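You operate a simulated robot arm through the tools that you are given. There is no shell and no other tool. Be economical: measure what you need, move in short steps, check, and stop when the job is done.

You run a simulated two-armed robot. Do the job below in one go: nothing can be reset, and whatever is moved stays where it is left.

JOB
Put the blue tag from the top of the packing table in the tote there and the orange tag on the top of the cooling stand. Put the grey peg tray from the top of the packing table on the top of the board stand and the cream peg tray on the shelf of the cooling stand. Shut the middle drawer of the parts bench. The order is free. Set down upright: peg tray.
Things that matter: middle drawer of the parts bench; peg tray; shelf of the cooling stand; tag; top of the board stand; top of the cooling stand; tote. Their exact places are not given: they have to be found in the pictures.

The check looks at the end state, three seconds after you hand in, the way a careful person would. Anything else that was tipped, shoved, dropped, spilled or broken makes it a failure.

ROBOT AND FRAMES
Two 7-joint arms with two-finger parallel grippers on one trunk, on a base that drives. Base frame: it is fixed to the floor where the robot stands at the start and does not move with it; the origin is under the middle of the robot, x ahead of it, y to its left, z up. Readings come in cm, degrees, newtons and seconds.
The left shoulder is at the start at [5, 17.7, 112.9], the right one opposite. With the tool pointing down near the work surface each hand reaches from about 22 to 70 cm from the robot's upright axis, wherever it stands, measured 20 degrees to its own side. Places, roughly: middle drawer of the parts bench [260, -80, 80]; shelf of the cooling stand (24x40 cm) [72, 180, 32]; top of the board stand [70, -200, 70]; top of the cooling stand [70, 180, 80]. Payload 3.43 kg a hand.
Tool frame (each hand has its own): the origin (TCP) lies between the finger pads and is the grasp point; the fingertips stand 3.4 cm ahead of it; z points along the fingers, y is the line along which they close. Largest opening 12.8 cm; finger width 2.4, thickness 1.2; the body of the gripper, 4.8 by 13 cm, starts 9.6 cm behind the TCP.
Orientation is that of the tool frame in the base frame, as a unit quaternion [w, x, y, z]. With the fingers straight down and closing along the base's y, the tool's x points along the base's -x, its y along +y and its z along -z.

CONTROLS
- The arms move only by the tool drive_tool. It takes "left_plan", "right_plan" or both (then of equal length, played together; a hand with none holds still); each is a list of rows, each an object (a shift or turn left out is 0, a gripper value left out holds the last) with "grip": the finger opening in cm, from 0 to 12.8; "translation": the shift along the base's x, y, z in units of 150 mm (1.0 is 150 mm), a list of three; "turn": the turn, a rotation vector about the base's x, y, z in units of 180 degrees (1.0 is 180 degrees), a list of three. In form: [{"grip": grip, "translation": [x, y, z], "turn": [rx, ry, rz]}, ...]. A call has 1 to 20 rows; each row is the pose to reach, as a shift and turn from the pose commanded when the call began. A call with a number of a shift or a turn outside -1 to 1 is refused whole. Rows are played at 5 a second. More than 5 cm and 8.6 degrees between two rows, or a gripper value outside its range, and nothing of the call is played. A pose out of reach is approached as far as the arm can. The call stops where the force on the tool passes 40 N (or 10 N more than at its start, if that is more) or the arm is blocked; 0.2 s more then pass. The fingers move at their own pace (about 10.8 cm/s each) and stop on an object; they squeeze with about 36 N. The grip force told is the motor's: it shows also when the fingers shut on nothing. Time passes only in rows, and 0.2 s behind the last, so rows that repeat a pose let the fingers close. It gives the time, the measured TCP pose, the force on the tool (base axes), the opening and the grip force at its end, in the units of the frame above (readings bear some noise), with the torque about the TCP (base axes, N m) and any sound that the robot's microphone picked up.
- Cameras (640 x 400 px; columns grow to the right, rows downward): "scene" is now at [15.49, 1.08, 130.58]; the picture's right is [0.06, -1.00, 0.00], its down [-0.45, -0.03, -0.89] and it looks along [0.89, 0.05, -0.45] (base axes); focal length 240 px, centre (320, 200). "left" rides on the left gripper at [7.6, 1.1, -16] in its tool frame; the picture's right is [-0.15, 0.99, 0.00], its down [-0.88, -0.13, -0.46] and it looks along [-0.45, -0.07, 0.89] (tool axes); focal length 234 px, centre (320, 200). "right" rides on the right gripper at [7.6, -1.1, -16] in its tool frame; the picture's right is [0.15, 0.99, 0.00], its down [-0.88, 0.13, -0.46] and it looks along [-0.45, 0.07, 0.89] (tool axes); focal length 234 px, centre (320, 200).
- camera(camera): a new picture of that camera. The clock stands still meanwhile.
- move_column(by): slides the trunk up (or, below 0, down) by that many cm; the arms and the scene camera ride with it, the base frame stays. It gives what a move gives, with no picture.
- steer(legs): drives the robot by 1 to 6 legs, each [ahead, turn to the left] in cm and degrees, along the robot's own axes; the way and the turn of a leg run together, so that a leg with both is an arc; at most 150 cm and 180 degrees a leg. The arms and the cameras ride along, it lands a little off, and it stops where it bumps. It gives what a move gives.
- aim_head(pan, tilt): turns the head with the scene camera to pan (to the left, within 80 degrees either way) and tilt (down, from -29 to 69), counted from straight ahead of the robot. It gives what a move gives.
- point_at(camera, pixels): for up to 12 pixels [column, row] of the newest picture of that camera ("zoom" is the newest enlarged one), the place [x, y, z] in the base frame of the surface seen there, good to about 0.3 cm, but the place of the scene camera against the robot may be out by one fixed shift of up to 1.2 cm in any direction. The clock stands still meanwhile.
- zoom(camera, box): a new picture of the part [left, top, right, bottom] of that camera's present view, enlarged. The clock stands still meanwhile.
- hand_in(): hands the job in; it is judged then, once.

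Go step by step. Measure first, check grasps and placings, and put right what went wrong. The budget is 110 turns and 92 pictures, counting those below and the enlarged ones. Unless the task says otherwise, let go and move clear before handing in, and close with one line.

The tools are called after "Call:" as name(argument=value, ...) on one line, values as JSON. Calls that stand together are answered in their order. drive_tool: Moves the arms, as the interface text tells. Its arguments: {"type":"object","properties":{"left_plan":{"type":"array","items":{"type":"object","properties":{"grip":{"type":"number"},"translation":{"type":"array","items":{"type":"number"}},"turn":{"type":"array","items":{"type":"number"}}}}},"right_plan":{"type":"array","items":{"type":"object","properties":{"grip":{"type":"number"},"translation":{"type":"array","items":{"type":"number"}},"turn":{"type":"array","items":{"type":"number"}}}}}},"required":[]} The other tools are called the same way: move_column (by) slides the trunk up or down; steer (legs) drives the base; aim_head (pan, tilt) turns the head that bears the scene camera; camera (camera) takes a picture; point_at (camera, pixels) gives the place of the surface under pixels of a picture; zoom (camera, box) takes an enlarged picture of a part of a camera's view; hand_in () hands the job in.

At the start:

```text
time: 0.0
left_position: [42.56, 11.3, 113.56]
left_ee_rot: [0.001, 0.0, 1.0, -0.001]
left_ft_force: [0.1, 0.2, -0.1]
left_ft_torque: [-0.01, 0.02, 0.01]
left_finger_gap: 12.8
left_gripper_force: 0.0
right_position: [34.35, -14.36, 119.52]
right_ee_rot: [-0.001, 0.0, 1.0, 0.0]
right_ft_force: [-0.2, 0.3, -0.3]
right_ft_torque: [0.03, 0.0, 0.0]
right_finger_gap: 12.8
right_gripper_force: 0.0
trunk travel left (down, up): [-30.0, 10.1]
robot x, y, heading: [0.12, -0.04, 0.1]
head pan, tilt: [3.4, 26.8]
```

scene: 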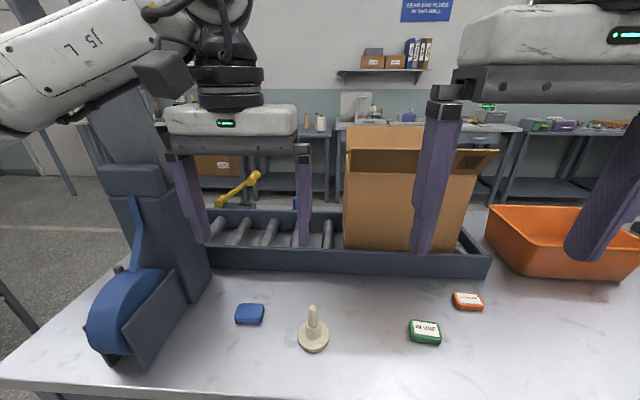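
right: 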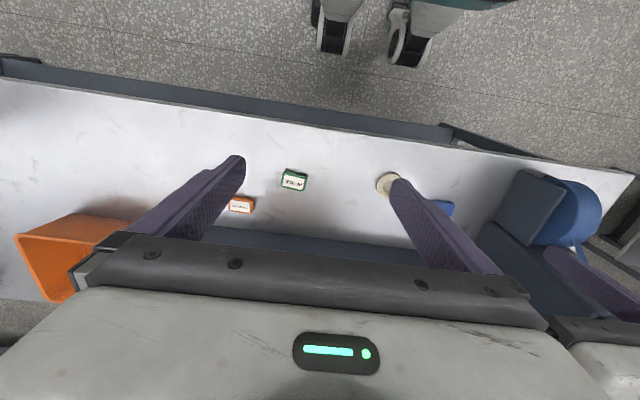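
left: 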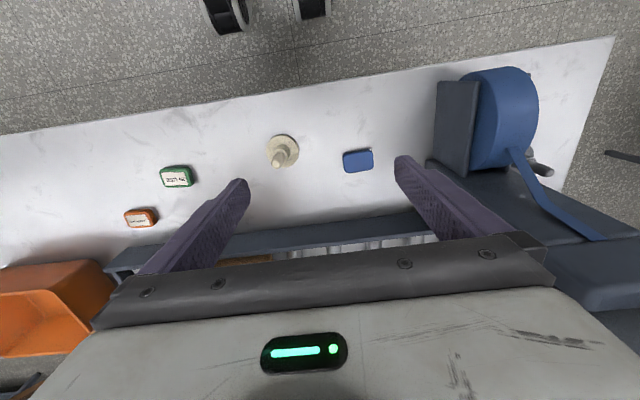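

The scene shows a blue tag (250,314), a cream peg tray (313,335), a green tag (425,331), an orange tag (468,301) and an orange tote (560,240); the grey tray isn't visible yet. I'll measure these points and look to the right.

Call:
point_at(camera="scene", pixels=[[250, 312], [313, 309], [313, 340], [425, 328], [468, 300], [520, 262], [495, 210], [600, 245], [400, 360], [150, 300]])

Call:
aim_head(pan=-45, tilt=30)

Call:
camera(camera="scene")

```text
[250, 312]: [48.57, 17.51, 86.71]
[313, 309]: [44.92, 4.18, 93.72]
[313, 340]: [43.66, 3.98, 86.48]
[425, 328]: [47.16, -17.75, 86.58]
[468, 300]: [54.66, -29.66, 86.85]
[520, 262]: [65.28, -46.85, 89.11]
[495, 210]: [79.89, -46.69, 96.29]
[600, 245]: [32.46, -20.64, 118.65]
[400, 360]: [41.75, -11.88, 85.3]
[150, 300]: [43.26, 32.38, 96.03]
```

```text
time: 1.2
left_position: [42.63, 11.26, 113.56]
left_ee_rot: [0.001, 0.0, 1.0, 0.0]
left_ft_force: [-0.5, 0.1, 0.6]
left_ft_torque: [-0.03, 0.0, -0.02]
left_finger_gap: 12.79
left_gripper_force: 0.0
right_position: [34.45, -14.35, 119.54]
right_ee_rot: [0.0, -0.001, 1.0, -0.001]
right_ft_force: [-0.6, -0.6, -0.4]
right_ft_torque: [-0.03, -0.02, -0.01]
right_finger_gap: 12.81
right_gripper_force: 0.1
trunk travel left (down, up): [-30.0, 10.1]
robot x, y, heading: [0.07, -0.19, -0.1]
head pan, tilt: [-45.0, 30.0]
```

```text
88 pictures are left
```

scene: 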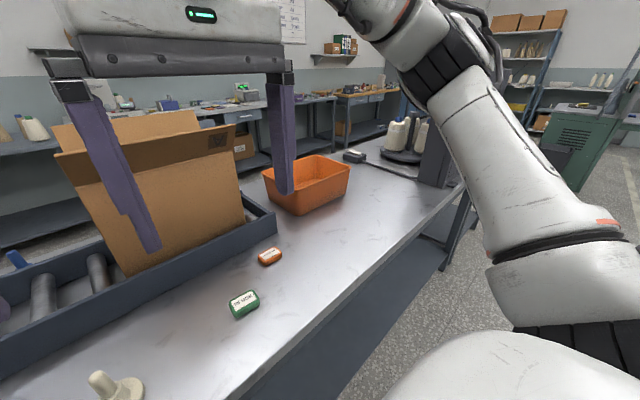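

The tote is clear at (305,183), and there's a small grey thing at (355,156) plus cones on a dark disc at (405,140). I'll zoom there.

Call:
zoom(camera="scene", box=[240, 90, 480, 240])

Call:
zoom(camera="scene", box=[0, 240, 300, 400])

```text
2.67 times, centred on (360, 165) of scene
```

zoom: 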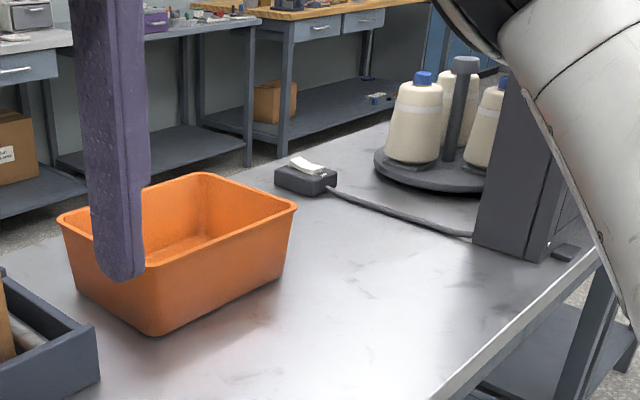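

```text
2.13 times, centred on (150, 320) of scene
```

zoom: 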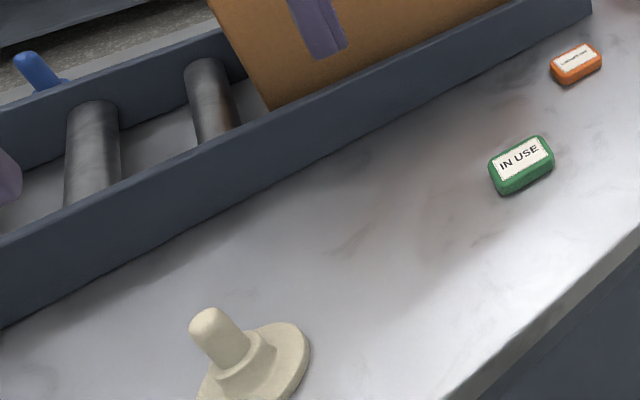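

The cream "peg tray" is a disc with a peg; no grey one yet. I'll look left.

Call:
aim_head(pan=50, tilt=30)

Call:
camera(camera="scene")

```text
time: 2.9
left_position: [42.54, 11.28, 113.54]
left_ee_rot: [0.001, 0.0, 1.0, 0.001]
left_ft_force: [1.2, -0.2, 1.0]
left_ft_torque: [-0.01, 0.0, 0.0]
left_finger_gap: 12.82
left_gripper_force: 0.1
right_position: [34.38, -14.37, 119.44]
right_ee_rot: [0.001, 0.0, 1.0, 0.0]
right_ft_force: [0.2, -0.3, -1.0]
right_ft_torque: [0.0, -0.02, 0.01]
right_finger_gap: 12.79
right_gripper_force: 0.1
trunk travel left (down, up): [-30.0, 10.1]
robot x, y, heading: [-0.46, 0.15, 0.4]
head pan, tilt: [50.0, 30.0]
```

```text
85 pictures are left
```

scene: 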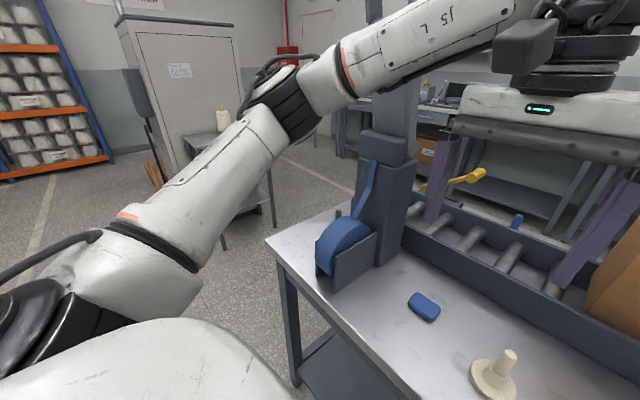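

No grey tray on the left; it's probably hidden behind the box or tote. I'll measure the tags and cream tray precisely from the wrist cameras, which don't have the scene camera's shift.

Call:
zoom(camera="left", box=[110, 100, 430, 300])

Call:
zoom(camera="right", box=[180, 120, 500, 320])

Call:
camera(camera="left")

Call:
camera(camera="right")

Call:
point_at(camera="left", pixels=[[358, 159], [344, 155], [373, 158], [356, 150], [279, 161], [283, 150], [283, 138], [320, 190], [345, 172], [372, 169], [267, 155], [299, 155]])

Call:
point_at(camera="right", pixels=[[240, 205], [230, 203], [252, 206], [242, 198], [293, 182], [240, 215], [310, 210]])

```text
2.00 times, centred on (270, 200) of left
```

zoom: 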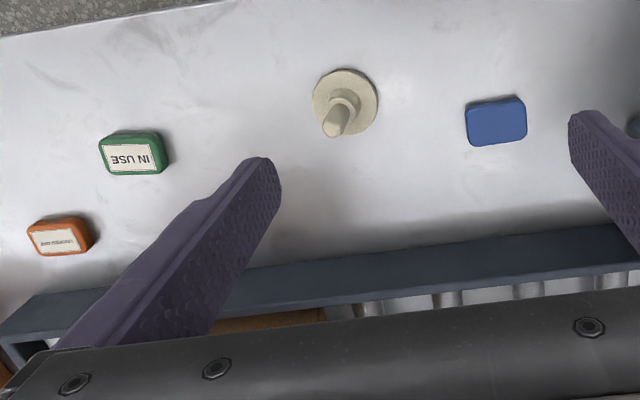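

```text
2.00 times, centred on (340, 220) of right
```

zoom: 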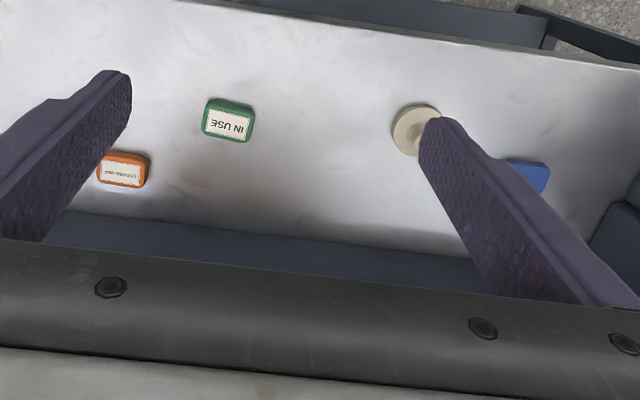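

```text
82 pictures are left
```

left: 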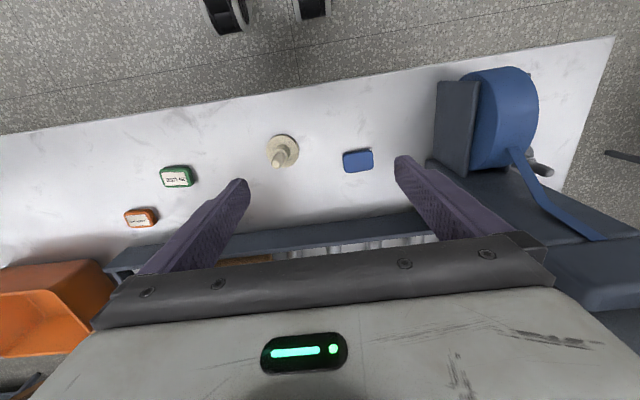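

```text
81 pictures are left
```

right: 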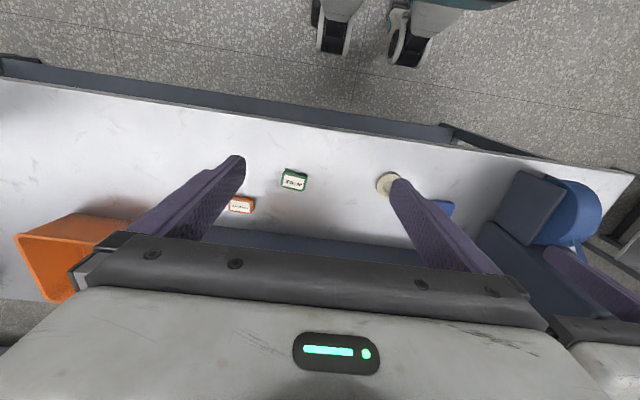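

```text
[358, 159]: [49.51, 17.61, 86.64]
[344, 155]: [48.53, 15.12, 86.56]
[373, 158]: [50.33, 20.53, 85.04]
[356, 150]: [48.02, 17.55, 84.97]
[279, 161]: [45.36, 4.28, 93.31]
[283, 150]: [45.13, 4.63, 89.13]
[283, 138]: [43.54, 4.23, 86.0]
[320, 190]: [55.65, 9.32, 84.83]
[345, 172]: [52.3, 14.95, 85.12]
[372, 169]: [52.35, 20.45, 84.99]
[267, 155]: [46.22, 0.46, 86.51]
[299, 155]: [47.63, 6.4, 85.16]
```

```text
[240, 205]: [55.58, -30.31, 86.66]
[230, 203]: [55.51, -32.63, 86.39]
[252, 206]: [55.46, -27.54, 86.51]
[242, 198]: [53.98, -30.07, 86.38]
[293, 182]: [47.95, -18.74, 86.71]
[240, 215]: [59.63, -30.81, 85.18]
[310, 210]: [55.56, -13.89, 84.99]
```

Table is z≈85.0. The blue tag is centred near (50,17.7), and the orange one near (55.6,-30.1). I'll descend the left hand to hover over blue, and check the box flaps before moving the right hand in.

Call:
drive_tool(left_plan=[{"translation": [0.12, 0.1, -0.24], "grip": 8.5}, {"translation": [0.25, 0.21, -0.49]}, {"translation": [0.37, 0.32, -0.73]}, {"translation": [0.497, 0.428, -0.98]}, {"translation": [0.497, 0.428, -0.98]}], right_plan=[{"translation": [0.1, -0.22, -0.1], "grip": 8.5}, {"translation": [0.2, -0.44, -0.2]}, {"translation": [0.3, -0.66, -0.3]}, {"translation": [0.4, -0.88, -0.4]}, {"translation": [0.4, -1.0, -0.45]}])

Call:
aim_head(pan=-15, tilt=30)

Call:
camera(camera="scene")

Call:
camera(camera="left")

```text
time: 4.1
left_position: [50.02, 17.7, 98.96]
left_ee_rot: [0.0, 0.0, 1.0, 0.0]
left_ft_force: [0.0, 0.9, -0.1]
left_ft_torque: [0.02, 0.0, 0.01]
left_finger_gap: 8.48
left_gripper_force: 0.0
right_position: [40.15, -29.62, 112.65]
right_ee_rot: [0.001, 0.0, 1.0, 0.0]
right_ft_force: [0.3, -0.8, -0.8]
right_ft_torque: [-0.01, -0.01, 0.0]
right_finger_gap: 8.49
right_gripper_force: 0.1
trunk travel left (down, up): [-30.0, 10.1]
robot x, y, heading: [0.04, 0.18, 0.1]
head pan, tilt: [50.0, 30.0]
```

```text
time: 5.4
left_position: [49.85, 17.61, 98.94]
left_ee_rot: [0.001, 0.0, 1.0, 0.0]
left_ft_force: [0.4, 0.5, 0.6]
left_ft_torque: [0.01, 0.02, 0.04]
left_finger_gap: 8.51
left_gripper_force: 0.0
right_position: [40.17, -29.54, 112.6]
right_ee_rot: [-0.001, 0.0, 1.0, 0.0]
right_ft_force: [-0.4, 0.4, 0.4]
right_ft_torque: [0.02, 0.02, 0.02]
right_finger_gap: 8.5
right_gripper_force: 0.1
trunk travel left (down, up): [-30.0, 10.1]
robot x, y, heading: [-0.03, -0.01, 0.0]
head pan, tilt: [-15.0, 30.0]
```

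```text
80 pictures are left
```

scene: 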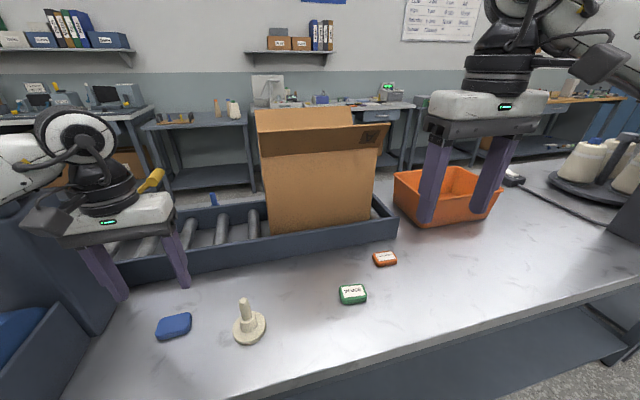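

```text
79 pictures are left
```

left: 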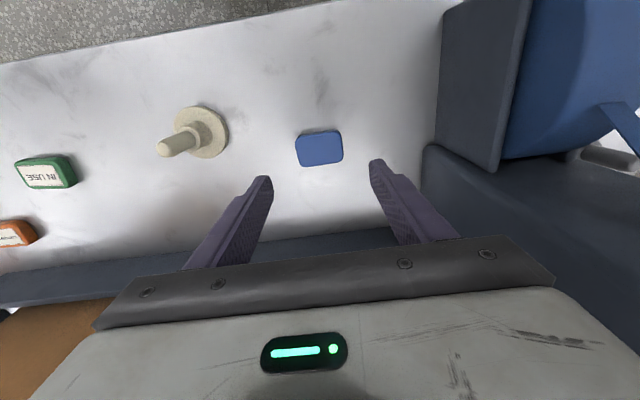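

The box flap at (315,135) and the tag at (320,148) in the left picture need measuring before going down.

Call:
point_at(camera="scene", pixels=[[380, 155], [370, 215], [270, 145], [387, 130], [395, 240], [398, 222], [400, 190], [495, 200], [430, 215], [450, 180], [470, 215]])

Call:
point_at(camera="left", pixels=[[320, 149], [298, 148], [341, 147], [319, 136], [322, 162], [434, 190], [390, 240]])

```text
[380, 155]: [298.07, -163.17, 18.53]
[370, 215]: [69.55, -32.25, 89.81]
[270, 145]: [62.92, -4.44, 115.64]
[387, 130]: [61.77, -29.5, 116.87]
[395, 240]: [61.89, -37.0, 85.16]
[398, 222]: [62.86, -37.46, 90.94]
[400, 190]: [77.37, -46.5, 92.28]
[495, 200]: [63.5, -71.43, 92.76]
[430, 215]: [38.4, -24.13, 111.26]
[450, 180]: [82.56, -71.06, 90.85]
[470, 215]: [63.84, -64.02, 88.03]
```

```text
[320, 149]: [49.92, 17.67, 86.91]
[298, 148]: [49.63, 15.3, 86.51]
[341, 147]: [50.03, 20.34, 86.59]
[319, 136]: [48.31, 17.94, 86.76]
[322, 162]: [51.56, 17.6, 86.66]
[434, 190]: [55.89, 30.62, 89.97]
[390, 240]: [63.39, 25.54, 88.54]
```

Blue tag is exactly under the left hand (49.9,17.7). I'll descend and close the left, while the right approaches orange tilted back 20° so its wrist stays clear of the flap (x≈61.8, z≈117).

Call:
drive_tool(left_plan=[{"translation": [0, 0, -0.23], "grip": 8.5}, {"translation": [0, 0, -0.46]}, {"translation": [0, 0, -0.6]}, {"translation": [0, 0, -0.677]}, {"translation": [0, 0, -0.677], "grip": 0}, {"translation": [0, 0, -0.677]}, {"translation": [0, 0, -0.677]}, {"translation": [0, 0, -0.677]}], right_plan=[{"translation": [0.1, 0, -0.15], "turn": [0, -0.02, 0]}, {"translation": [0.2, 0, -0.3], "turn": [0, -0.04, 0]}, {"translation": [0.3, -0.01, -0.45], "turn": [0, -0.06, 0]}, {"translation": [0.4, -0.02, -0.6], "turn": [0, -0.08, 0]}, {"translation": [0.5, -0.03, -0.75], "turn": [0, -0.1, 0]}, {"translation": [0.6, -0.033, -0.9], "turn": [0, -0.111, 0]}, {"translation": [0.7, -0.033, -0.9], "turn": [0, -0.111, 0]}, {"translation": [0.8, -0.033, -0.9], "turn": [0, -0.111, 0]}])

Call:
camera(camera="right")

```text
time: 7.2
left_position: [50.13, 17.68, 88.74]
left_ee_rot: [0.001, -0.001, 1.0, 0.0]
left_ft_force: [-0.4, 1.0, -0.3]
left_ft_torque: [-0.02, 0.0, 0.01]
left_finger_gap: 5.67
left_gripper_force: 36.0
right_position: [52.41, -29.89, 99.19]
right_ee_rot: [0.174, -0.001, 0.985, 0.001]
right_ft_force: [-0.1, -0.1, -0.4]
right_ft_torque: [0.01, 0.03, -0.01]
right_finger_gap: 8.52
right_gripper_force: 0.0
trunk travel left (down, up): [-30.0, 10.1]
robot x, y, heading: [0.21, -0.19, -0.1]
head pan, tilt: [-15.0, 30.0]
```

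```text
78 pictures are left
```

right: 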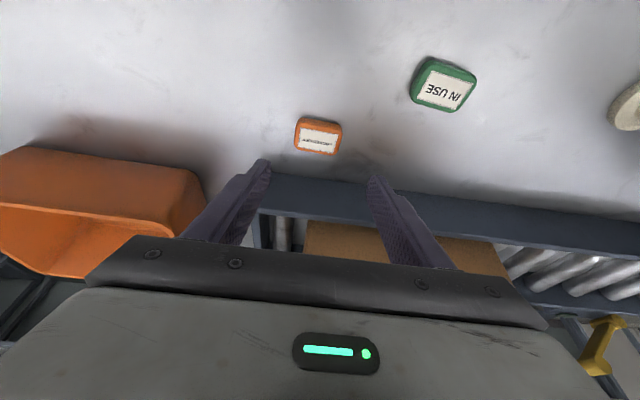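

Blue is gripped (opening 5.67). I'll measure the orange tag at (318,139) in the right picture.

Call:
point_at(camera="right", pixels=[[318, 139], [297, 133], [341, 140], [318, 122], [318, 152], [300, 185]])

```text
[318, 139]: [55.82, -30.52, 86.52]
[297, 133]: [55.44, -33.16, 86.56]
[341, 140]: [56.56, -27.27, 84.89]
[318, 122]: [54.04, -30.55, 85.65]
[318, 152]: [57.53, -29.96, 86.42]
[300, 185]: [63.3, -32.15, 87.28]
```

Orange centre is (55.8,-30.4); the right hand descends and closes while the left lifts the blue tag.

Call:
drive_tool(left_plan=[{"translation": [0, 0, 0.2]}, {"translation": [0, 0, 0.4]}, {"translation": [0, 0, 0.6]}, {"translation": [0, 0, 0.8]}, {"translation": [0, 0, 0.95]}, {"translation": [0, 0, 0.95]}, {"translation": [0, 0, 0.95]}, {"translation": [0, 0, 0.95]}], right_plan=[{"translation": [0.1, -0.02, -0.2]}, {"translation": [0.2, -0.033, -0.4]}, {"translation": [0.22, -0.033, -0.58]}, {"translation": [0.22, -0.033, -0.687]}, {"translation": [0.22, -0.033, -0.687], "grip": 0}, {"translation": [0.22, -0.033, -0.687]}, {"translation": [0.22, -0.033, -0.687]}, {"translation": [0.22, -0.033, -0.687]}])

Call:
drive_tool(right_plan=[{"translation": [-0.05, 0, 0.15]}, {"translation": [-0.1, 0, 0.3]}, {"translation": [-0.3, 0, 0.45]}, {"translation": [-0.5, 0, 0.65]}, {"translation": [-0.7, 0, 0.8]}, {"translation": [-0.9, 0, 0.95]}])

Call:
camera(camera="right")

```text
time: 9.0
left_position: [50.14, 17.65, 102.91]
left_ee_rot: [0.001, -0.001, 1.0, -0.001]
left_ft_force: [0.2, 0.0, -0.1]
left_ft_torque: [0.0, 0.0, 0.0]
left_finger_gap: 5.68
left_gripper_force: 36.2
right_position: [55.64, -30.27, 89.0]
right_ee_rot: [0.174, 0.0, 0.985, 0.0]
right_ft_force: [-0.3, -1.0, -0.7]
right_ft_torque: [0.03, -0.01, -0.01]
right_finger_gap: 5.71
right_gripper_force: 35.9
trunk travel left (down, up): [-30.0, 10.1]
robot x, y, heading: [0.14, -0.41, -0.0]
head pan, tilt: [-15.0, 30.0]
```

```text
time: 10.4
left_position: [50.04, 17.63, 102.87]
left_ee_rot: [0.0, 0.0, 1.0, 0.0]
left_ft_force: [-0.2, -0.3, 0.6]
left_ft_torque: [-0.02, 0.0, 0.0]
left_finger_gap: 5.65
left_gripper_force: 35.7
right_position: [42.11, -30.49, 103.1]
right_ee_rot: [0.175, 0.0, 0.985, 0.0]
right_ft_force: [0.2, 0.4, -0.4]
right_ft_torque: [0.0, 0.01, 0.01]
right_finger_gap: 5.7
right_gripper_force: 36.0
trunk travel left (down, up): [-30.0, 10.1]
robot x, y, heading: [0.25, -0.01, -0.1]
head pan, tilt: [-15.0, 30.0]
```

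```text
77 pictures are left
```

right: 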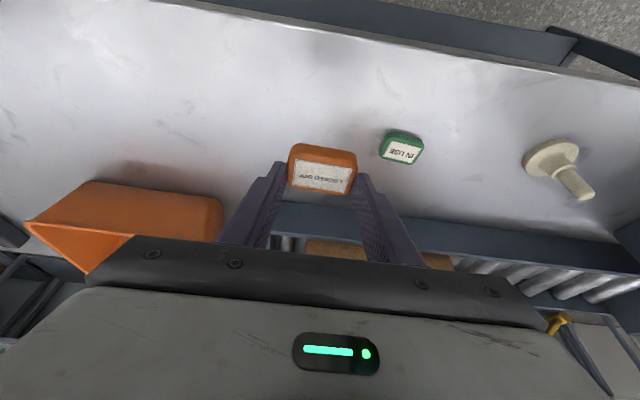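

Both tags are held firmly. I'll back off, turn right, drive along the table to bring the tote to the left hand, and look for the grey tray.

Call:
steer(legs=[[-35, 0], [0, -90], [75, 0], [0, 90]])

Call:
aim_head(pan=20, tilt=20)

Call:
camera(camera="scene")

```text
time: 24.1
left_position: [14.62, -56.68, 102.95]
left_ee_rot: [0.001, -0.008, 1.0, 0.0]
left_ft_force: [0.0, 0.2, -0.7]
left_ft_torque: [0.02, 0.01, 0.03]
left_finger_gap: 5.67
left_gripper_force: 35.5
right_position: [7.31, -105.02, 103.12]
right_ee_rot: [0.174, -0.008, 0.985, 0.001]
right_ft_force: [0.4, 0.0, -0.4]
right_ft_torque: [0.0, 0.0, 0.03]
right_finger_gap: 5.68
right_gripper_force: 36.0
trunk travel left (down, up): [-30.0, 10.1]
robot x, y, heading: [-35.55, -75.23, 1.0]
head pan, tilt: [-15.0, 30.0]
```

```text
time: 25.1
left_position: [14.58, -56.79, 102.85]
left_ee_rot: [0.001, -0.008, 1.0, -0.001]
left_ft_force: [-0.4, -0.3, -0.8]
left_ft_torque: [0.03, 0.01, -0.03]
left_finger_gap: 5.65
left_gripper_force: 35.8
right_position: [7.31, -105.07, 102.95]
right_ee_rot: [0.173, -0.008, 0.985, 0.002]
right_ft_force: [0.6, 0.3, 0.2]
right_ft_torque: [0.0, 0.03, 0.0]
right_finger_gap: 5.66
right_gripper_force: 36.2
trunk travel left (down, up): [-30.0, 10.1]
robot x, y, heading: [-35.17, -75.26, 1.0]
head pan, tilt: [20.0, 20.0]
```

```text
76 pictures are left
```

scene: 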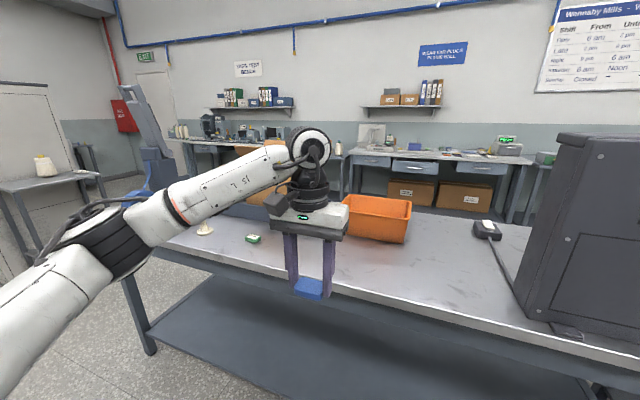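

A big dark cabinet stands on the table to the right (560,230). I'll measure it and look right.

Call:
point_at(camera="scene", pixels=[[557, 150], [520, 300], [635, 360], [487, 230], [345, 215], [408, 220], [375, 205], [380, 235]])

Call:
aim_head(pan=-45, tilt=20)

Call:
camera(camera="scene")

```text
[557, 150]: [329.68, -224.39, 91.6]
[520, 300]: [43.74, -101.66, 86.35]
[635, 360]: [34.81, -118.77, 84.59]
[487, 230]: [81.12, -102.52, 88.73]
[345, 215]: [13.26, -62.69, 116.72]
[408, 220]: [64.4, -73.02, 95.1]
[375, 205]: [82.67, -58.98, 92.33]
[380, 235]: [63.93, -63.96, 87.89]
```

```text
time: 26.4
left_position: [14.6, -56.75, 102.8]
left_ee_rot: [0.001, -0.008, 1.0, 0.001]
left_ft_force: [-0.9, -0.2, -0.1]
left_ft_torque: [-0.01, 0.0, -0.01]
left_finger_gap: 5.66
left_gripper_force: 36.3
right_position: [7.41, -105.05, 103.15]
right_ee_rot: [0.173, -0.007, 0.985, 0.002]
right_ft_force: [1.1, 0.5, -0.8]
right_ft_torque: [0.04, -0.03, 0.0]
right_finger_gap: 5.68
right_gripper_force: 36.3
trunk travel left (down, up): [-30.0, 10.1]
robot x, y, heading: [-35.5, -75.32, 0.6]
head pan, tilt: [-45.0, 20.0]
```

```text
75 pictures are left
```

scene: 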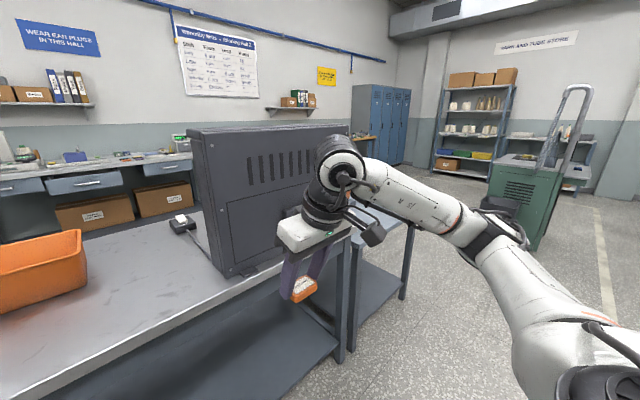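

I'll pull the right hand back so it clears the cabinet (front corner x≈44, y≈-102), then drive forward to the tote.

Call:
drive_tool(right_plan=[{"translation": [-0.25, 0.1, 0.05]}, {"translation": [-0.5, 0.2, 0.1]}, {"translation": [-0.75, 0.3, 0.15]}, {"translation": [-1.0, 0.4, 0.2]}])

Call:
steer(legs=[[36, -0.8]])

Call:
aim_head(pan=20, tilt=25)

Call:
camera(camera="scene")

Call:
camera(camera="left")

```text
time: 27.4
left_position: [14.63, -56.73, 102.9]
left_ee_rot: [0.001, -0.009, 1.0, 0.0]
left_ft_force: [-0.6, -0.3, -0.3]
left_ft_torque: [-0.03, 0.01, -0.04]
left_finger_gap: 5.67
left_gripper_force: 36.5
right_position: [-6.57, -98.94, 107.42]
right_ee_rot: [0.172, -0.007, 0.985, 0.002]
right_ft_force: [0.7, -0.8, -0.5]
right_ft_torque: [-0.05, 0.02, -0.02]
right_finger_gap: 5.64
right_gripper_force: 35.6
right hand out of reach, approached as far as the arm can: row 4
trunk travel left (down, up): [-30.0, 10.1]
robot x, y, heading: [-35.01, -75.34, 1.2]
head pan, tilt: [-45.0, 20.0]
```

```text
time: 29.7
left_position: [50.3, -57.49, 102.85]
left_ee_rot: [0.0, 0.002, 1.0, -0.001]
left_ft_force: [0.5, -0.3, 0.0]
left_ft_torque: [0.03, 0.0, 0.0]
left_finger_gap: 5.67
left_gripper_force: 36.1
right_position: [28.47, -99.22, 107.35]
right_ee_rot: [0.172, 0.002, 0.985, 0.0]
right_ft_force: [0.5, -0.1, -1.1]
right_ft_torque: [0.02, 0.05, -0.02]
right_finger_gap: 5.67
right_gripper_force: 35.9
trunk travel left (down, up): [-30.0, 10.1]
robot x, y, heading: [0.12, -75.04, -0.3]
head pan, tilt: [-45.0, 20.0]
```

```text
time: 31.1
left_position: [50.37, -57.51, 102.94]
left_ee_rot: [0.002, 0.002, 1.0, 0.001]
left_ft_force: [0.2, 0.6, -0.5]
left_ft_torque: [-0.04, 0.01, 0.0]
left_finger_gap: 5.68
left_gripper_force: 36.3
right_position: [28.49, -99.27, 107.42]
right_ee_rot: [0.172, 0.001, 0.985, 0.0]
right_ft_force: [0.2, 0.7, 0.1]
right_ft_torque: [0.02, 0.0, 0.0]
right_finger_gap: 5.67
right_gripper_force: 35.8
trunk travel left (down, up): [-30.0, 10.1]
robot x, y, heading: [0.08, -75.01, -0.3]
head pan, tilt: [20.0, 25.0]
```

```text
74 pictures are left
```

scene: 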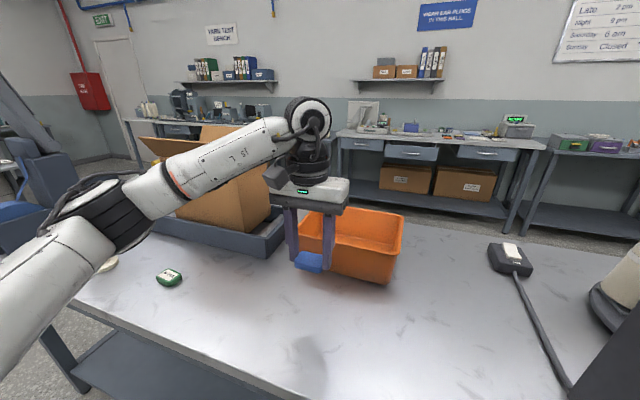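

```text
73 pictures are left
```

left: 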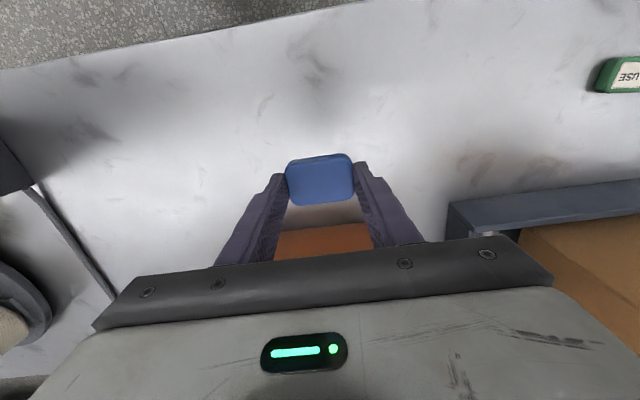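

The tote's rim is at (350,213)-(400,282); I'll measure it to aim the blue tag.

Call:
point_at(camera="scene", pixels=[[403, 217], [392, 260], [365, 210], [360, 248], [378, 232], [300, 238], [365, 225], [345, 285]])

Call:
zoom(camera="scene", box=[260, 170, 440, 290])

```text
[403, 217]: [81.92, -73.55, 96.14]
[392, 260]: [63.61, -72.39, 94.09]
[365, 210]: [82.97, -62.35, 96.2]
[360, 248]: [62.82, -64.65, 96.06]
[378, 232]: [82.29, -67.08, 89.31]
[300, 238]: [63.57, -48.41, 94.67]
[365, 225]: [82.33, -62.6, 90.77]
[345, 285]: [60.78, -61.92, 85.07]
```

```text
3.33 times, centred on (350, 230) of scene
```

zoom: 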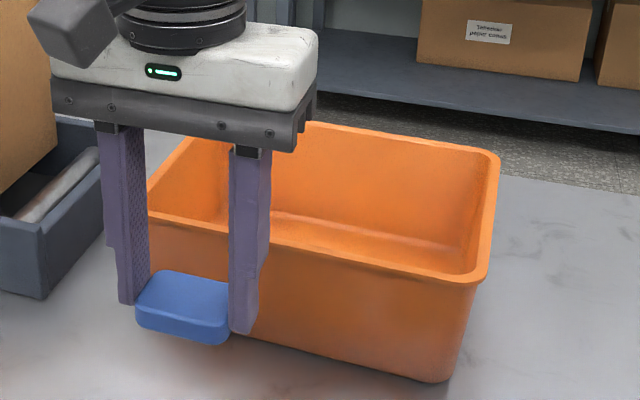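

Tote spans x 62–83, y −47.5…−74, rim z 96. I'll move the blue tag above (70,-61), then lower and release.

Call:
drive_tool(left_plan=[{"translation": [0.25, -0.05, 0.05]}, {"translation": [0.5, -0.1, 0.05]}, {"translation": [0.75, -0.15, 0.05]}, {"translation": [1.0, -0.2, 0.05]}])

Call:
drive_tool(left_plan=[{"translation": [0.15, -0.02, 0.0]}, {"translation": [0.3, -0.03, 0.0]}, {"translation": [0.3, -0.03, -0.0]}])

Call:
camera(camera="scene")

```text
time: 32.1
left_position: [64.02, -60.08, 103.51]
left_ee_rot: [0.001, 0.003, 1.0, 0.0]
left_ft_force: [-0.3, -0.1, -0.5]
left_ft_torque: [-0.04, -0.01, -0.02]
left_finger_gap: 5.65
left_gripper_force: 35.8
left hand out of reach, approached as far as the arm can: row 4
right_position: [28.48, -99.32, 107.44]
right_ee_rot: [0.172, 0.002, 0.985, 0.0]
right_ft_force: [-0.2, 0.1, -0.2]
right_ft_torque: [-0.06, 0.07, -0.01]
right_finger_gap: 5.65
right_gripper_force: 36.5
trunk travel left (down, up): [-30.0, 10.1]
robot x, y, heading: [0.57, -75.26, -0.2]
head pan, tilt: [20.0, 25.0]
```

```text
time: 32.9
left_position: [64.1, -59.85, 103.12]
left_ee_rot: [0.0, 0.003, 1.0, 0.0]
left_ft_force: [-0.6, 0.4, -0.2]
left_ft_torque: [0.01, -0.02, -0.02]
left_finger_gap: 5.69
left_gripper_force: 36.2
left hand out of reach, approached as far as the arm can: row 1, 2, 3
right_position: [28.5, -99.29, 107.36]
right_ee_rot: [0.172, 0.002, 0.985, -0.001]
right_ft_force: [0.5, -1.1, -0.6]
right_ft_torque: [0.0, 0.02, 0.03]
right_finger_gap: 5.65
right_gripper_force: 35.9
trunk travel left (down, up): [-30.0, 10.1]
robot x, y, heading: [-0.23, -75.22, -0.1]
head pan, tilt: [20.0, 25.0]
```

```text
71 pictures are left
```

scene: 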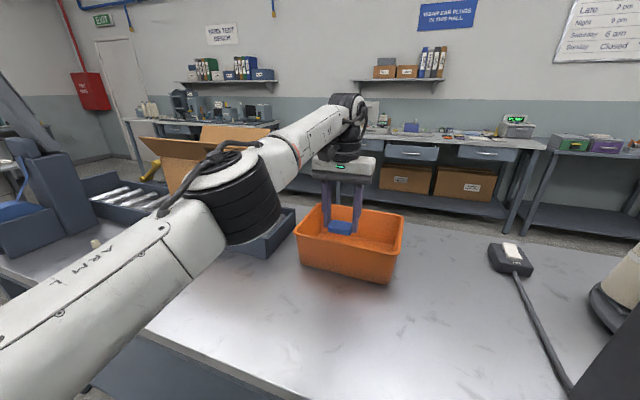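

The arm tops out at x≈64 when vertical. Tilting the fingers forward 25° gains reach; I'll tilt in place first.

Call:
drive_tool(left_plan=[{"translation": [0, 0, 0], "turn": [0, -0.035, 0]}, {"translation": [0, 0, 0], "turn": [0, -0.07, 0]}, {"translation": [0, 0, 0], "turn": [0, -0.105, 0]}, {"translation": [0, 0, 0], "turn": [0, -0.14, 0]}, {"translation": [0, 0, 0], "turn": [0, -0.14, 0]}])

```text
time: 34.1
left_position: [64.34, -59.83, 103.1]
left_ee_rot: [0.22, 0.001, 0.976, 0.001]
left_ft_force: [-0.4, -0.9, -0.4]
left_ft_torque: [0.0, 0.02, -0.04]
left_finger_gap: 5.64
left_gripper_force: 35.5
right_position: [28.51, -99.38, 107.42]
right_ee_rot: [0.172, 0.002, 0.985, -0.001]
right_ft_force: [-0.5, -0.6, -0.9]
right_ft_torque: [-0.03, -0.01, 0.0]
right_finger_gap: 5.67
right_gripper_force: 36.4
trunk travel left (down, up): [-30.0, 10.1]
robot x, y, heading: [-0.18, -75.14, -0.2]
head pan, tilt: [20.0, 25.0]
```

The command base is the reached pose, good. Now forward 6 cm, then down.

Call:
drive_tool(left_plan=[{"translation": [0.2, -0.03, 0]}, {"translation": [0.42, -0.06, 0]}, {"translation": [0.42, -0.06, -0.25]}, {"translation": [0.42, -0.06, -0.5]}, {"translation": [0.42, -0.06, -0.75]}, {"translation": [0.42, -0.06, -0.82]}])

Call:
zoom(camera="scene", box=[260, 130, 440, 290])

```text
time: 35.5
left_position: [70.77, -60.85, 90.83]
left_ee_rot: [0.22, 0.002, 0.976, 0.001]
left_ft_force: [-1.2, -0.1, -0.5]
left_ft_torque: [0.0, 0.03, -0.02]
left_finger_gap: 5.65
left_gripper_force: 35.6
right_position: [28.5, -99.38, 107.43]
right_ee_rot: [0.172, 0.001, 0.985, 0.001]
right_ft_force: [-0.1, 0.3, 0.3]
right_ft_torque: [0.01, -0.02, -0.01]
right_finger_gap: 5.68
right_gripper_force: 35.9
trunk travel left (down, up): [-30.0, 10.1]
robot x, y, heading: [0.11, -75.12, -0.3]
head pan, tilt: [20.0, 25.0]
```

```text
2.50 times, centred on (350, 210) of scene
```

zoom: 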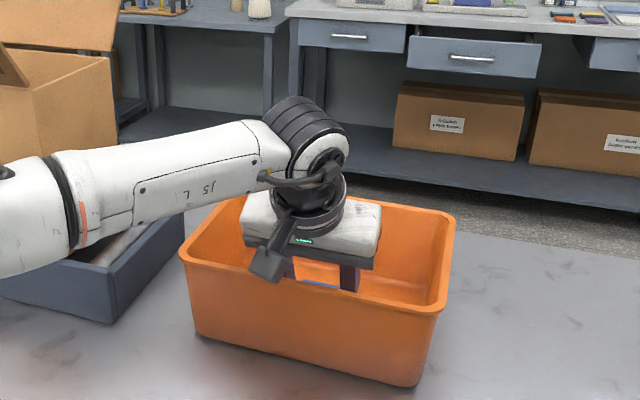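

The tag is low inside the tote with no contact force. I'll open and withdraw up, then back.

Call:
drive_tool(left_plan=[{"translation": [0, 0, -0.05], "grip": 8.5}, {"translation": [0, 0, -0.05]}, {"translation": [0, 0, 0]}, {"translation": [0, 0, 0.25]}, {"translation": [0, 0, 0.5]}, {"translation": [0, 0, 0.75]}, {"translation": [-0.2, 0, 0.95]}, {"translation": [-0.5, 0, 0.95]}, {"translation": [-0.8, 0, 0.95]}, {"translation": [-1.0, 0, 0.95]}])

Call:
camera(camera="scene")

Call:
camera(camera="left")

```text
time: 37.7
left_position: [55.69, -60.88, 105.22]
left_ee_rot: [0.219, 0.001, 0.976, 0.0]
left_ft_force: [-0.4, 0.1, 0.6]
left_ft_torque: [-0.02, 0.01, 0.04]
left_finger_gap: 8.52
left_gripper_force: 0.1
right_position: [28.49, -99.34, 107.52]
right_ee_rot: [0.172, 0.002, 0.985, 0.0]
right_ft_force: [0.6, 0.2, 0.2]
right_ft_torque: [-0.01, -0.02, -0.01]
right_finger_gap: 5.64
right_gripper_force: 36.0
trunk travel left (down, up): [-30.0, 10.1]
robot x, y, heading: [-0.21, -75.09, -0.1]
head pan, tilt: [20.0, 25.0]
```

```text
69 pictures are left
```

scene: 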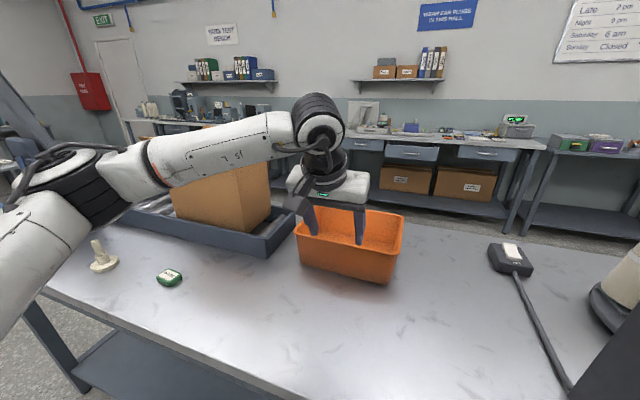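

```text
68 pictures are left
```

left: 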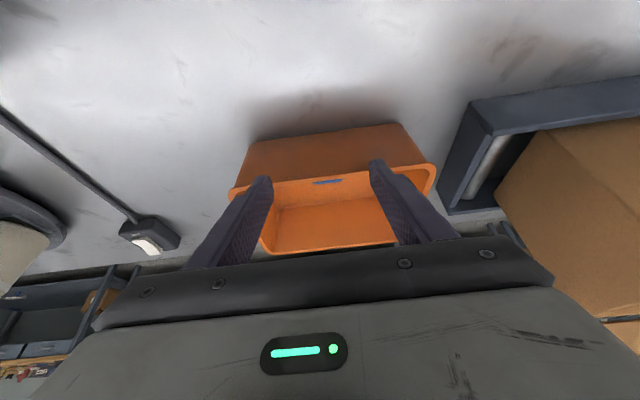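

Blue tag is visible in the tote (323,182 in the left view). Now I'll search for the grey tray: look right from here.

Call:
aim_head(pan=-35, tilt=30)

Call:
camera(camera="scene")

```text
time: 38.9
left_position: [55.76, -60.9, 105.08]
left_ee_rot: [0.22, 0.001, 0.976, 0.001]
left_ft_force: [0.2, -0.1, 0.4]
left_ft_torque: [0.01, 0.05, -0.02]
left_finger_gap: 8.5
left_gripper_force: 0.1
right_position: [28.39, -99.3, 107.48]
right_ee_rot: [0.172, 0.001, 0.985, -0.001]
right_ft_force: [0.7, -0.3, -0.7]
right_ft_torque: [0.04, 0.02, 0.01]
right_finger_gap: 5.67
right_gripper_force: 35.7
trunk travel left (down, up): [-30.0, 10.1]
robot x, y, heading: [-0.07, -74.88, -0.4]
head pan, tilt: [-35.0, 30.0]
```

```text
67 pictures are left
```

scene: 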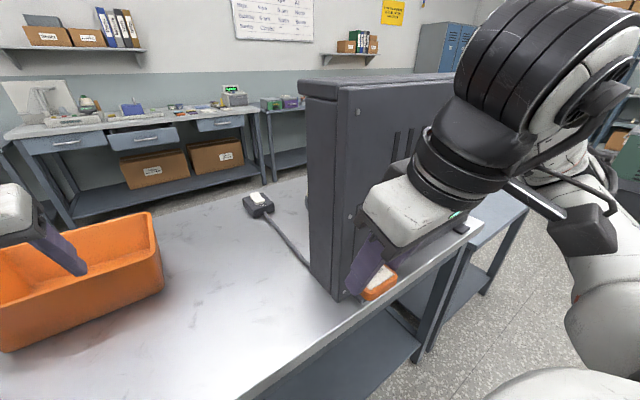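

Nothing visible on this side but the cabinet hides the far end. I'll back off and go to the right end of the table to look.

Call:
steer(legs=[[-40, 0], [0, -90], [85, 0], [0, 90]])

Call:
aim_head(pan=10, tilt=20)

Call:
camera(camera="scene")

```text
time: 53.2
left_position: [14.92, -148.55, 105.15]
left_ee_rot: [0.218, 0.017, 0.976, -0.003]
left_ft_force: [0.4, 0.5, 0.2]
left_ft_torque: [-0.02, 0.02, -0.02]
left_finger_gap: 8.52
left_gripper_force: 0.0
right_position: [-13.48, -186.35, 107.4]
right_ee_rot: [0.172, 0.017, 0.985, -0.002]
right_ft_force: [0.2, -0.4, -0.5]
right_ft_torque: [0.0, -0.02, 0.0]
right_finger_gap: 5.65
right_gripper_force: 36.0
trunk travel left (down, up): [-30.0, 10.1]
robot x, y, heading: [-40.96, -161.09, -1.6]
head pan, tilt: [-35.0, 30.0]
```

```text
time: 54.3
left_position: [14.85, -148.65, 105.11]
left_ee_rot: [0.218, 0.016, 0.976, -0.002]
left_ft_force: [0.7, 0.3, 0.0]
left_ft_torque: [0.03, -0.01, 0.0]
left_finger_gap: 8.51
left_gripper_force: 0.1
right_position: [-13.4, -186.31, 107.52]
right_ee_rot: [0.172, 0.016, 0.985, -0.003]
right_ft_force: [0.1, -0.1, -1.2]
right_ft_torque: [-0.02, -0.01, -0.01]
right_finger_gap: 5.68
right_gripper_force: 36.4
trunk travel left (down, up): [-30.0, 10.1]
robot x, y, heading: [-41.54, -161.06, -2.0]
head pan, tilt: [10.0, 20.0]
```

```text
66 pictures are left
```

scene: 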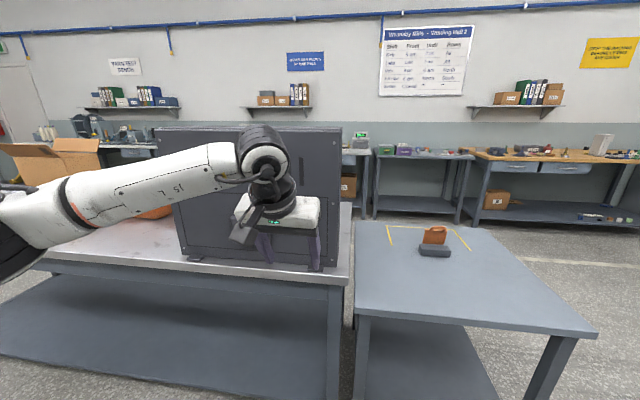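

The board stand abuts the table, with a yellow-marked area and a fixture at (434,240). I'll measure it and check the passage to the right.

Call:
point_at(camera="scene", pixels=[[357, 222], [475, 226], [594, 332], [358, 315], [390, 228], [450, 228], [392, 243], [470, 250], [434, 240], [434, 254], [340, 180], [180, 255]])

Call:
zoom(camera="scene", box=[340, 200, 520, 300])

Call:
aim_head(pan=-40, tilt=25)

Call:
camera(camera="scene")

```text
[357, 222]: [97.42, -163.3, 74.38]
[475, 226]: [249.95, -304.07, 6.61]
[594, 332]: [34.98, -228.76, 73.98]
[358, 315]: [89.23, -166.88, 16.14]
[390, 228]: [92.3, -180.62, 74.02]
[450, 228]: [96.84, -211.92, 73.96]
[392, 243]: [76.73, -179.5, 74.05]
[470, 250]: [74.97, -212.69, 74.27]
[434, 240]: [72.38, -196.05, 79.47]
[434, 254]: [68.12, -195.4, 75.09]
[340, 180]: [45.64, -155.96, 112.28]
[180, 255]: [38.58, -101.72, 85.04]
```

```text
3.56 times, centred on (430, 250) of scene
```

zoom: 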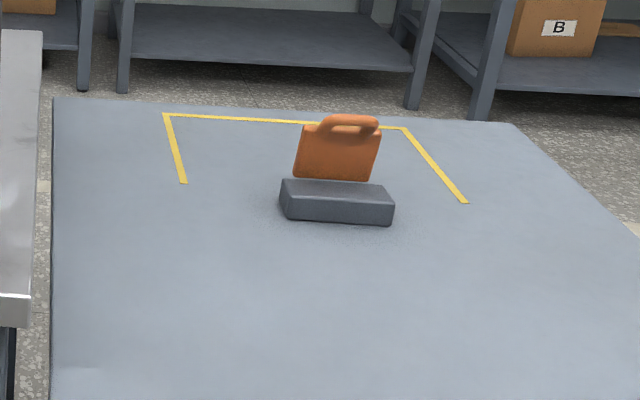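

```text
time: 55.5
left_position: [14.79, -148.72, 105.18]
left_ee_rot: [0.219, 0.017, 0.976, -0.003]
left_ft_force: [-0.5, -0.1, 0.1]
left_ft_torque: [0.02, -0.01, 0.0]
left_finger_gap: 8.49
left_gripper_force: 0.0
right_position: [-13.43, -186.27, 107.29]
right_ee_rot: [0.173, 0.017, 0.985, -0.003]
right_ft_force: [1.1, -0.3, -0.2]
right_ft_torque: [0.01, 0.03, 0.01]
right_finger_gap: 5.64
right_gripper_force: 36.1
trunk travel left (down, up): [-30.0, 10.1]
robot x, y, heading: [-41.26, -160.8, -1.9]
head pan, tilt: [-40.0, 25.0]
```

```text
64 pictures are left
```

scene: 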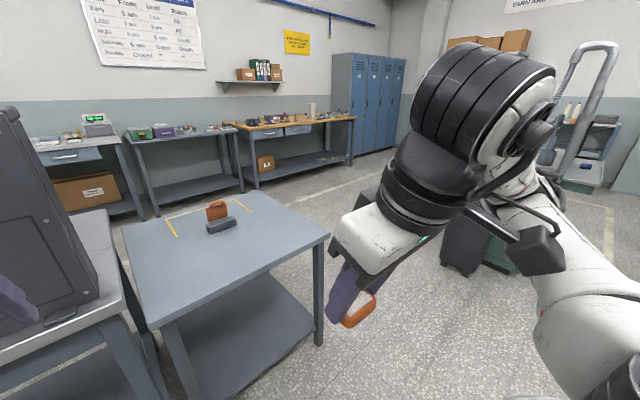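

I'll measure the green cart and floor gap to plan passing right of the stand and around behind.

Call:
point_at(camera="scene", pixels=[[460, 265], [497, 268], [440, 240], [330, 235], [400, 280], [545, 150], [255, 200]])

```text
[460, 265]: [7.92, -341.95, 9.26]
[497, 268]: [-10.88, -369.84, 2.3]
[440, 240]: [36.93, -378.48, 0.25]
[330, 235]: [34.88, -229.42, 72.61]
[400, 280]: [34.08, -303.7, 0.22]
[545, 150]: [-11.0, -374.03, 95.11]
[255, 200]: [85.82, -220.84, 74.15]
```

The passage at y≈-280 is clear. I'll go around behind the table (lane x≈170), facing +y.

Call:
steer(legs=[[0, -88], [118, 0], [0, 90], [150, 0], [60, 0]])

Call:
aim_head(pan=60, tilt=15)

Call:
camera(camera="scene")

```text
time: 79.2
left_position: [226.37, -253.1, 105.16]
left_ee_rot: [0.219, -0.027, 0.975, 0.007]
left_ft_force: [-0.5, -0.6, -0.5]
left_ft_torque: [-0.02, 0.02, 0.04]
left_finger_gap: 8.48
left_gripper_force: 0.1
right_position: [201.43, -293.23, 107.37]
right_ee_rot: [0.172, -0.028, 0.985, 0.005]
right_ft_force: [-0.6, -0.4, -1.0]
right_ft_torque: [0.01, 0.0, 0.02]
right_finger_gap: 5.65
right_gripper_force: 36.2
trunk travel left (down, up): [-30.0, 10.1]
robot x, y, heading: [171.82, -270.94, 3.0]
head pan, tilt: [-40.0, 25.0]
```

```text
time: 81.0
left_position: [226.34, -253.12, 105.12]
left_ee_rot: [0.219, -0.027, 0.975, 0.007]
left_ft_force: [0.2, -0.5, 0.5]
left_ft_torque: [0.01, -0.02, 0.0]
left_finger_gap: 8.51
left_gripper_force: 0.0
right_position: [201.51, -293.24, 107.46]
right_ee_rot: [0.171, -0.028, 0.985, 0.006]
right_ft_force: [0.8, -0.3, -0.4]
right_ft_torque: [0.0, 0.05, 0.05]
right_finger_gap: 5.64
right_gripper_force: 35.8
trunk travel left (down, up): [-30.0, 10.1]
robot x, y, heading: [171.69, -270.64, 3.2]
head pan, tilt: [60.0, 15.0]
```

```text
63 pictures are left
```

scene: 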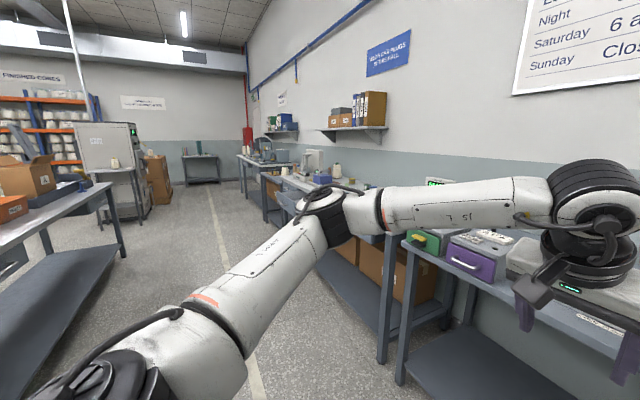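

The left hand hangs over a bench edge; I'll back 20 cm before turning to face +y.

Call:
steer(legs=[[-20, 0], [0, 87]])

Call:
aim_head(pan=40, tilt=25)

Call:
camera(camera="scene")

```text
time: 86.2
left_position: [137.83, -216.08, 105.07]
left_ee_rot: [0.154, -0.689, 0.691, 0.154]
left_ft_force: [0.0, -0.1, 0.2]
left_ft_torque: [0.01, -0.01, 0.02]
left_finger_gap: 8.5
left_gripper_force: 0.1
right_position: [176.35, -243.31, 107.47]
right_ee_rot: [0.121, -0.696, 0.698, 0.121]
right_ft_force: [-0.1, -0.4, -0.8]
right_ft_torque: [-0.02, -0.01, 0.0]
right_finger_gap: 5.68
right_gripper_force: 36.2
trunk travel left (down, up): [-30.0, 10.1]
robot x, y, heading: [151.94, -271.5, 89.8]
head pan, tilt: [60.0, 15.0]
```

```text
time: 87.0
left_position: [137.92, -216.11, 105.07]
left_ee_rot: [0.155, -0.689, 0.691, 0.155]
left_ft_force: [0.0, -0.1, -0.2]
left_ft_torque: [0.0, -0.02, 0.04]
left_finger_gap: 8.52
left_gripper_force: 0.0
right_position: [176.33, -243.36, 107.41]
right_ee_rot: [0.121, -0.695, 0.698, 0.122]
right_ft_force: [0.4, 0.1, -0.6]
right_ft_torque: [0.02, -0.01, 0.0]
right_finger_gap: 5.67
right_gripper_force: 36.1
trunk travel left (down, up): [-30.0, 10.1]
robot x, y, heading: [152.01, -271.89, 89.9]
head pan, tilt: [40.0, 25.0]
```

```text
62 pictures are left
```

scene: 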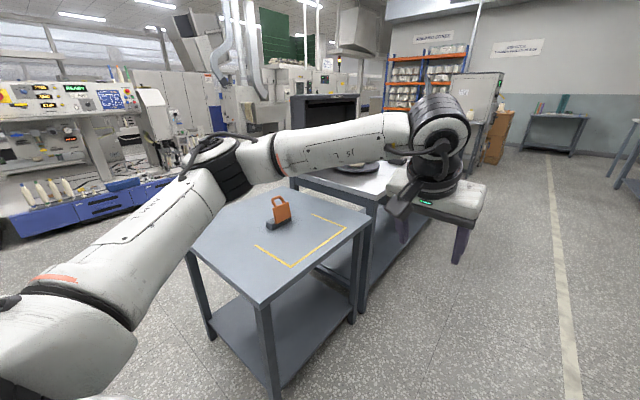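

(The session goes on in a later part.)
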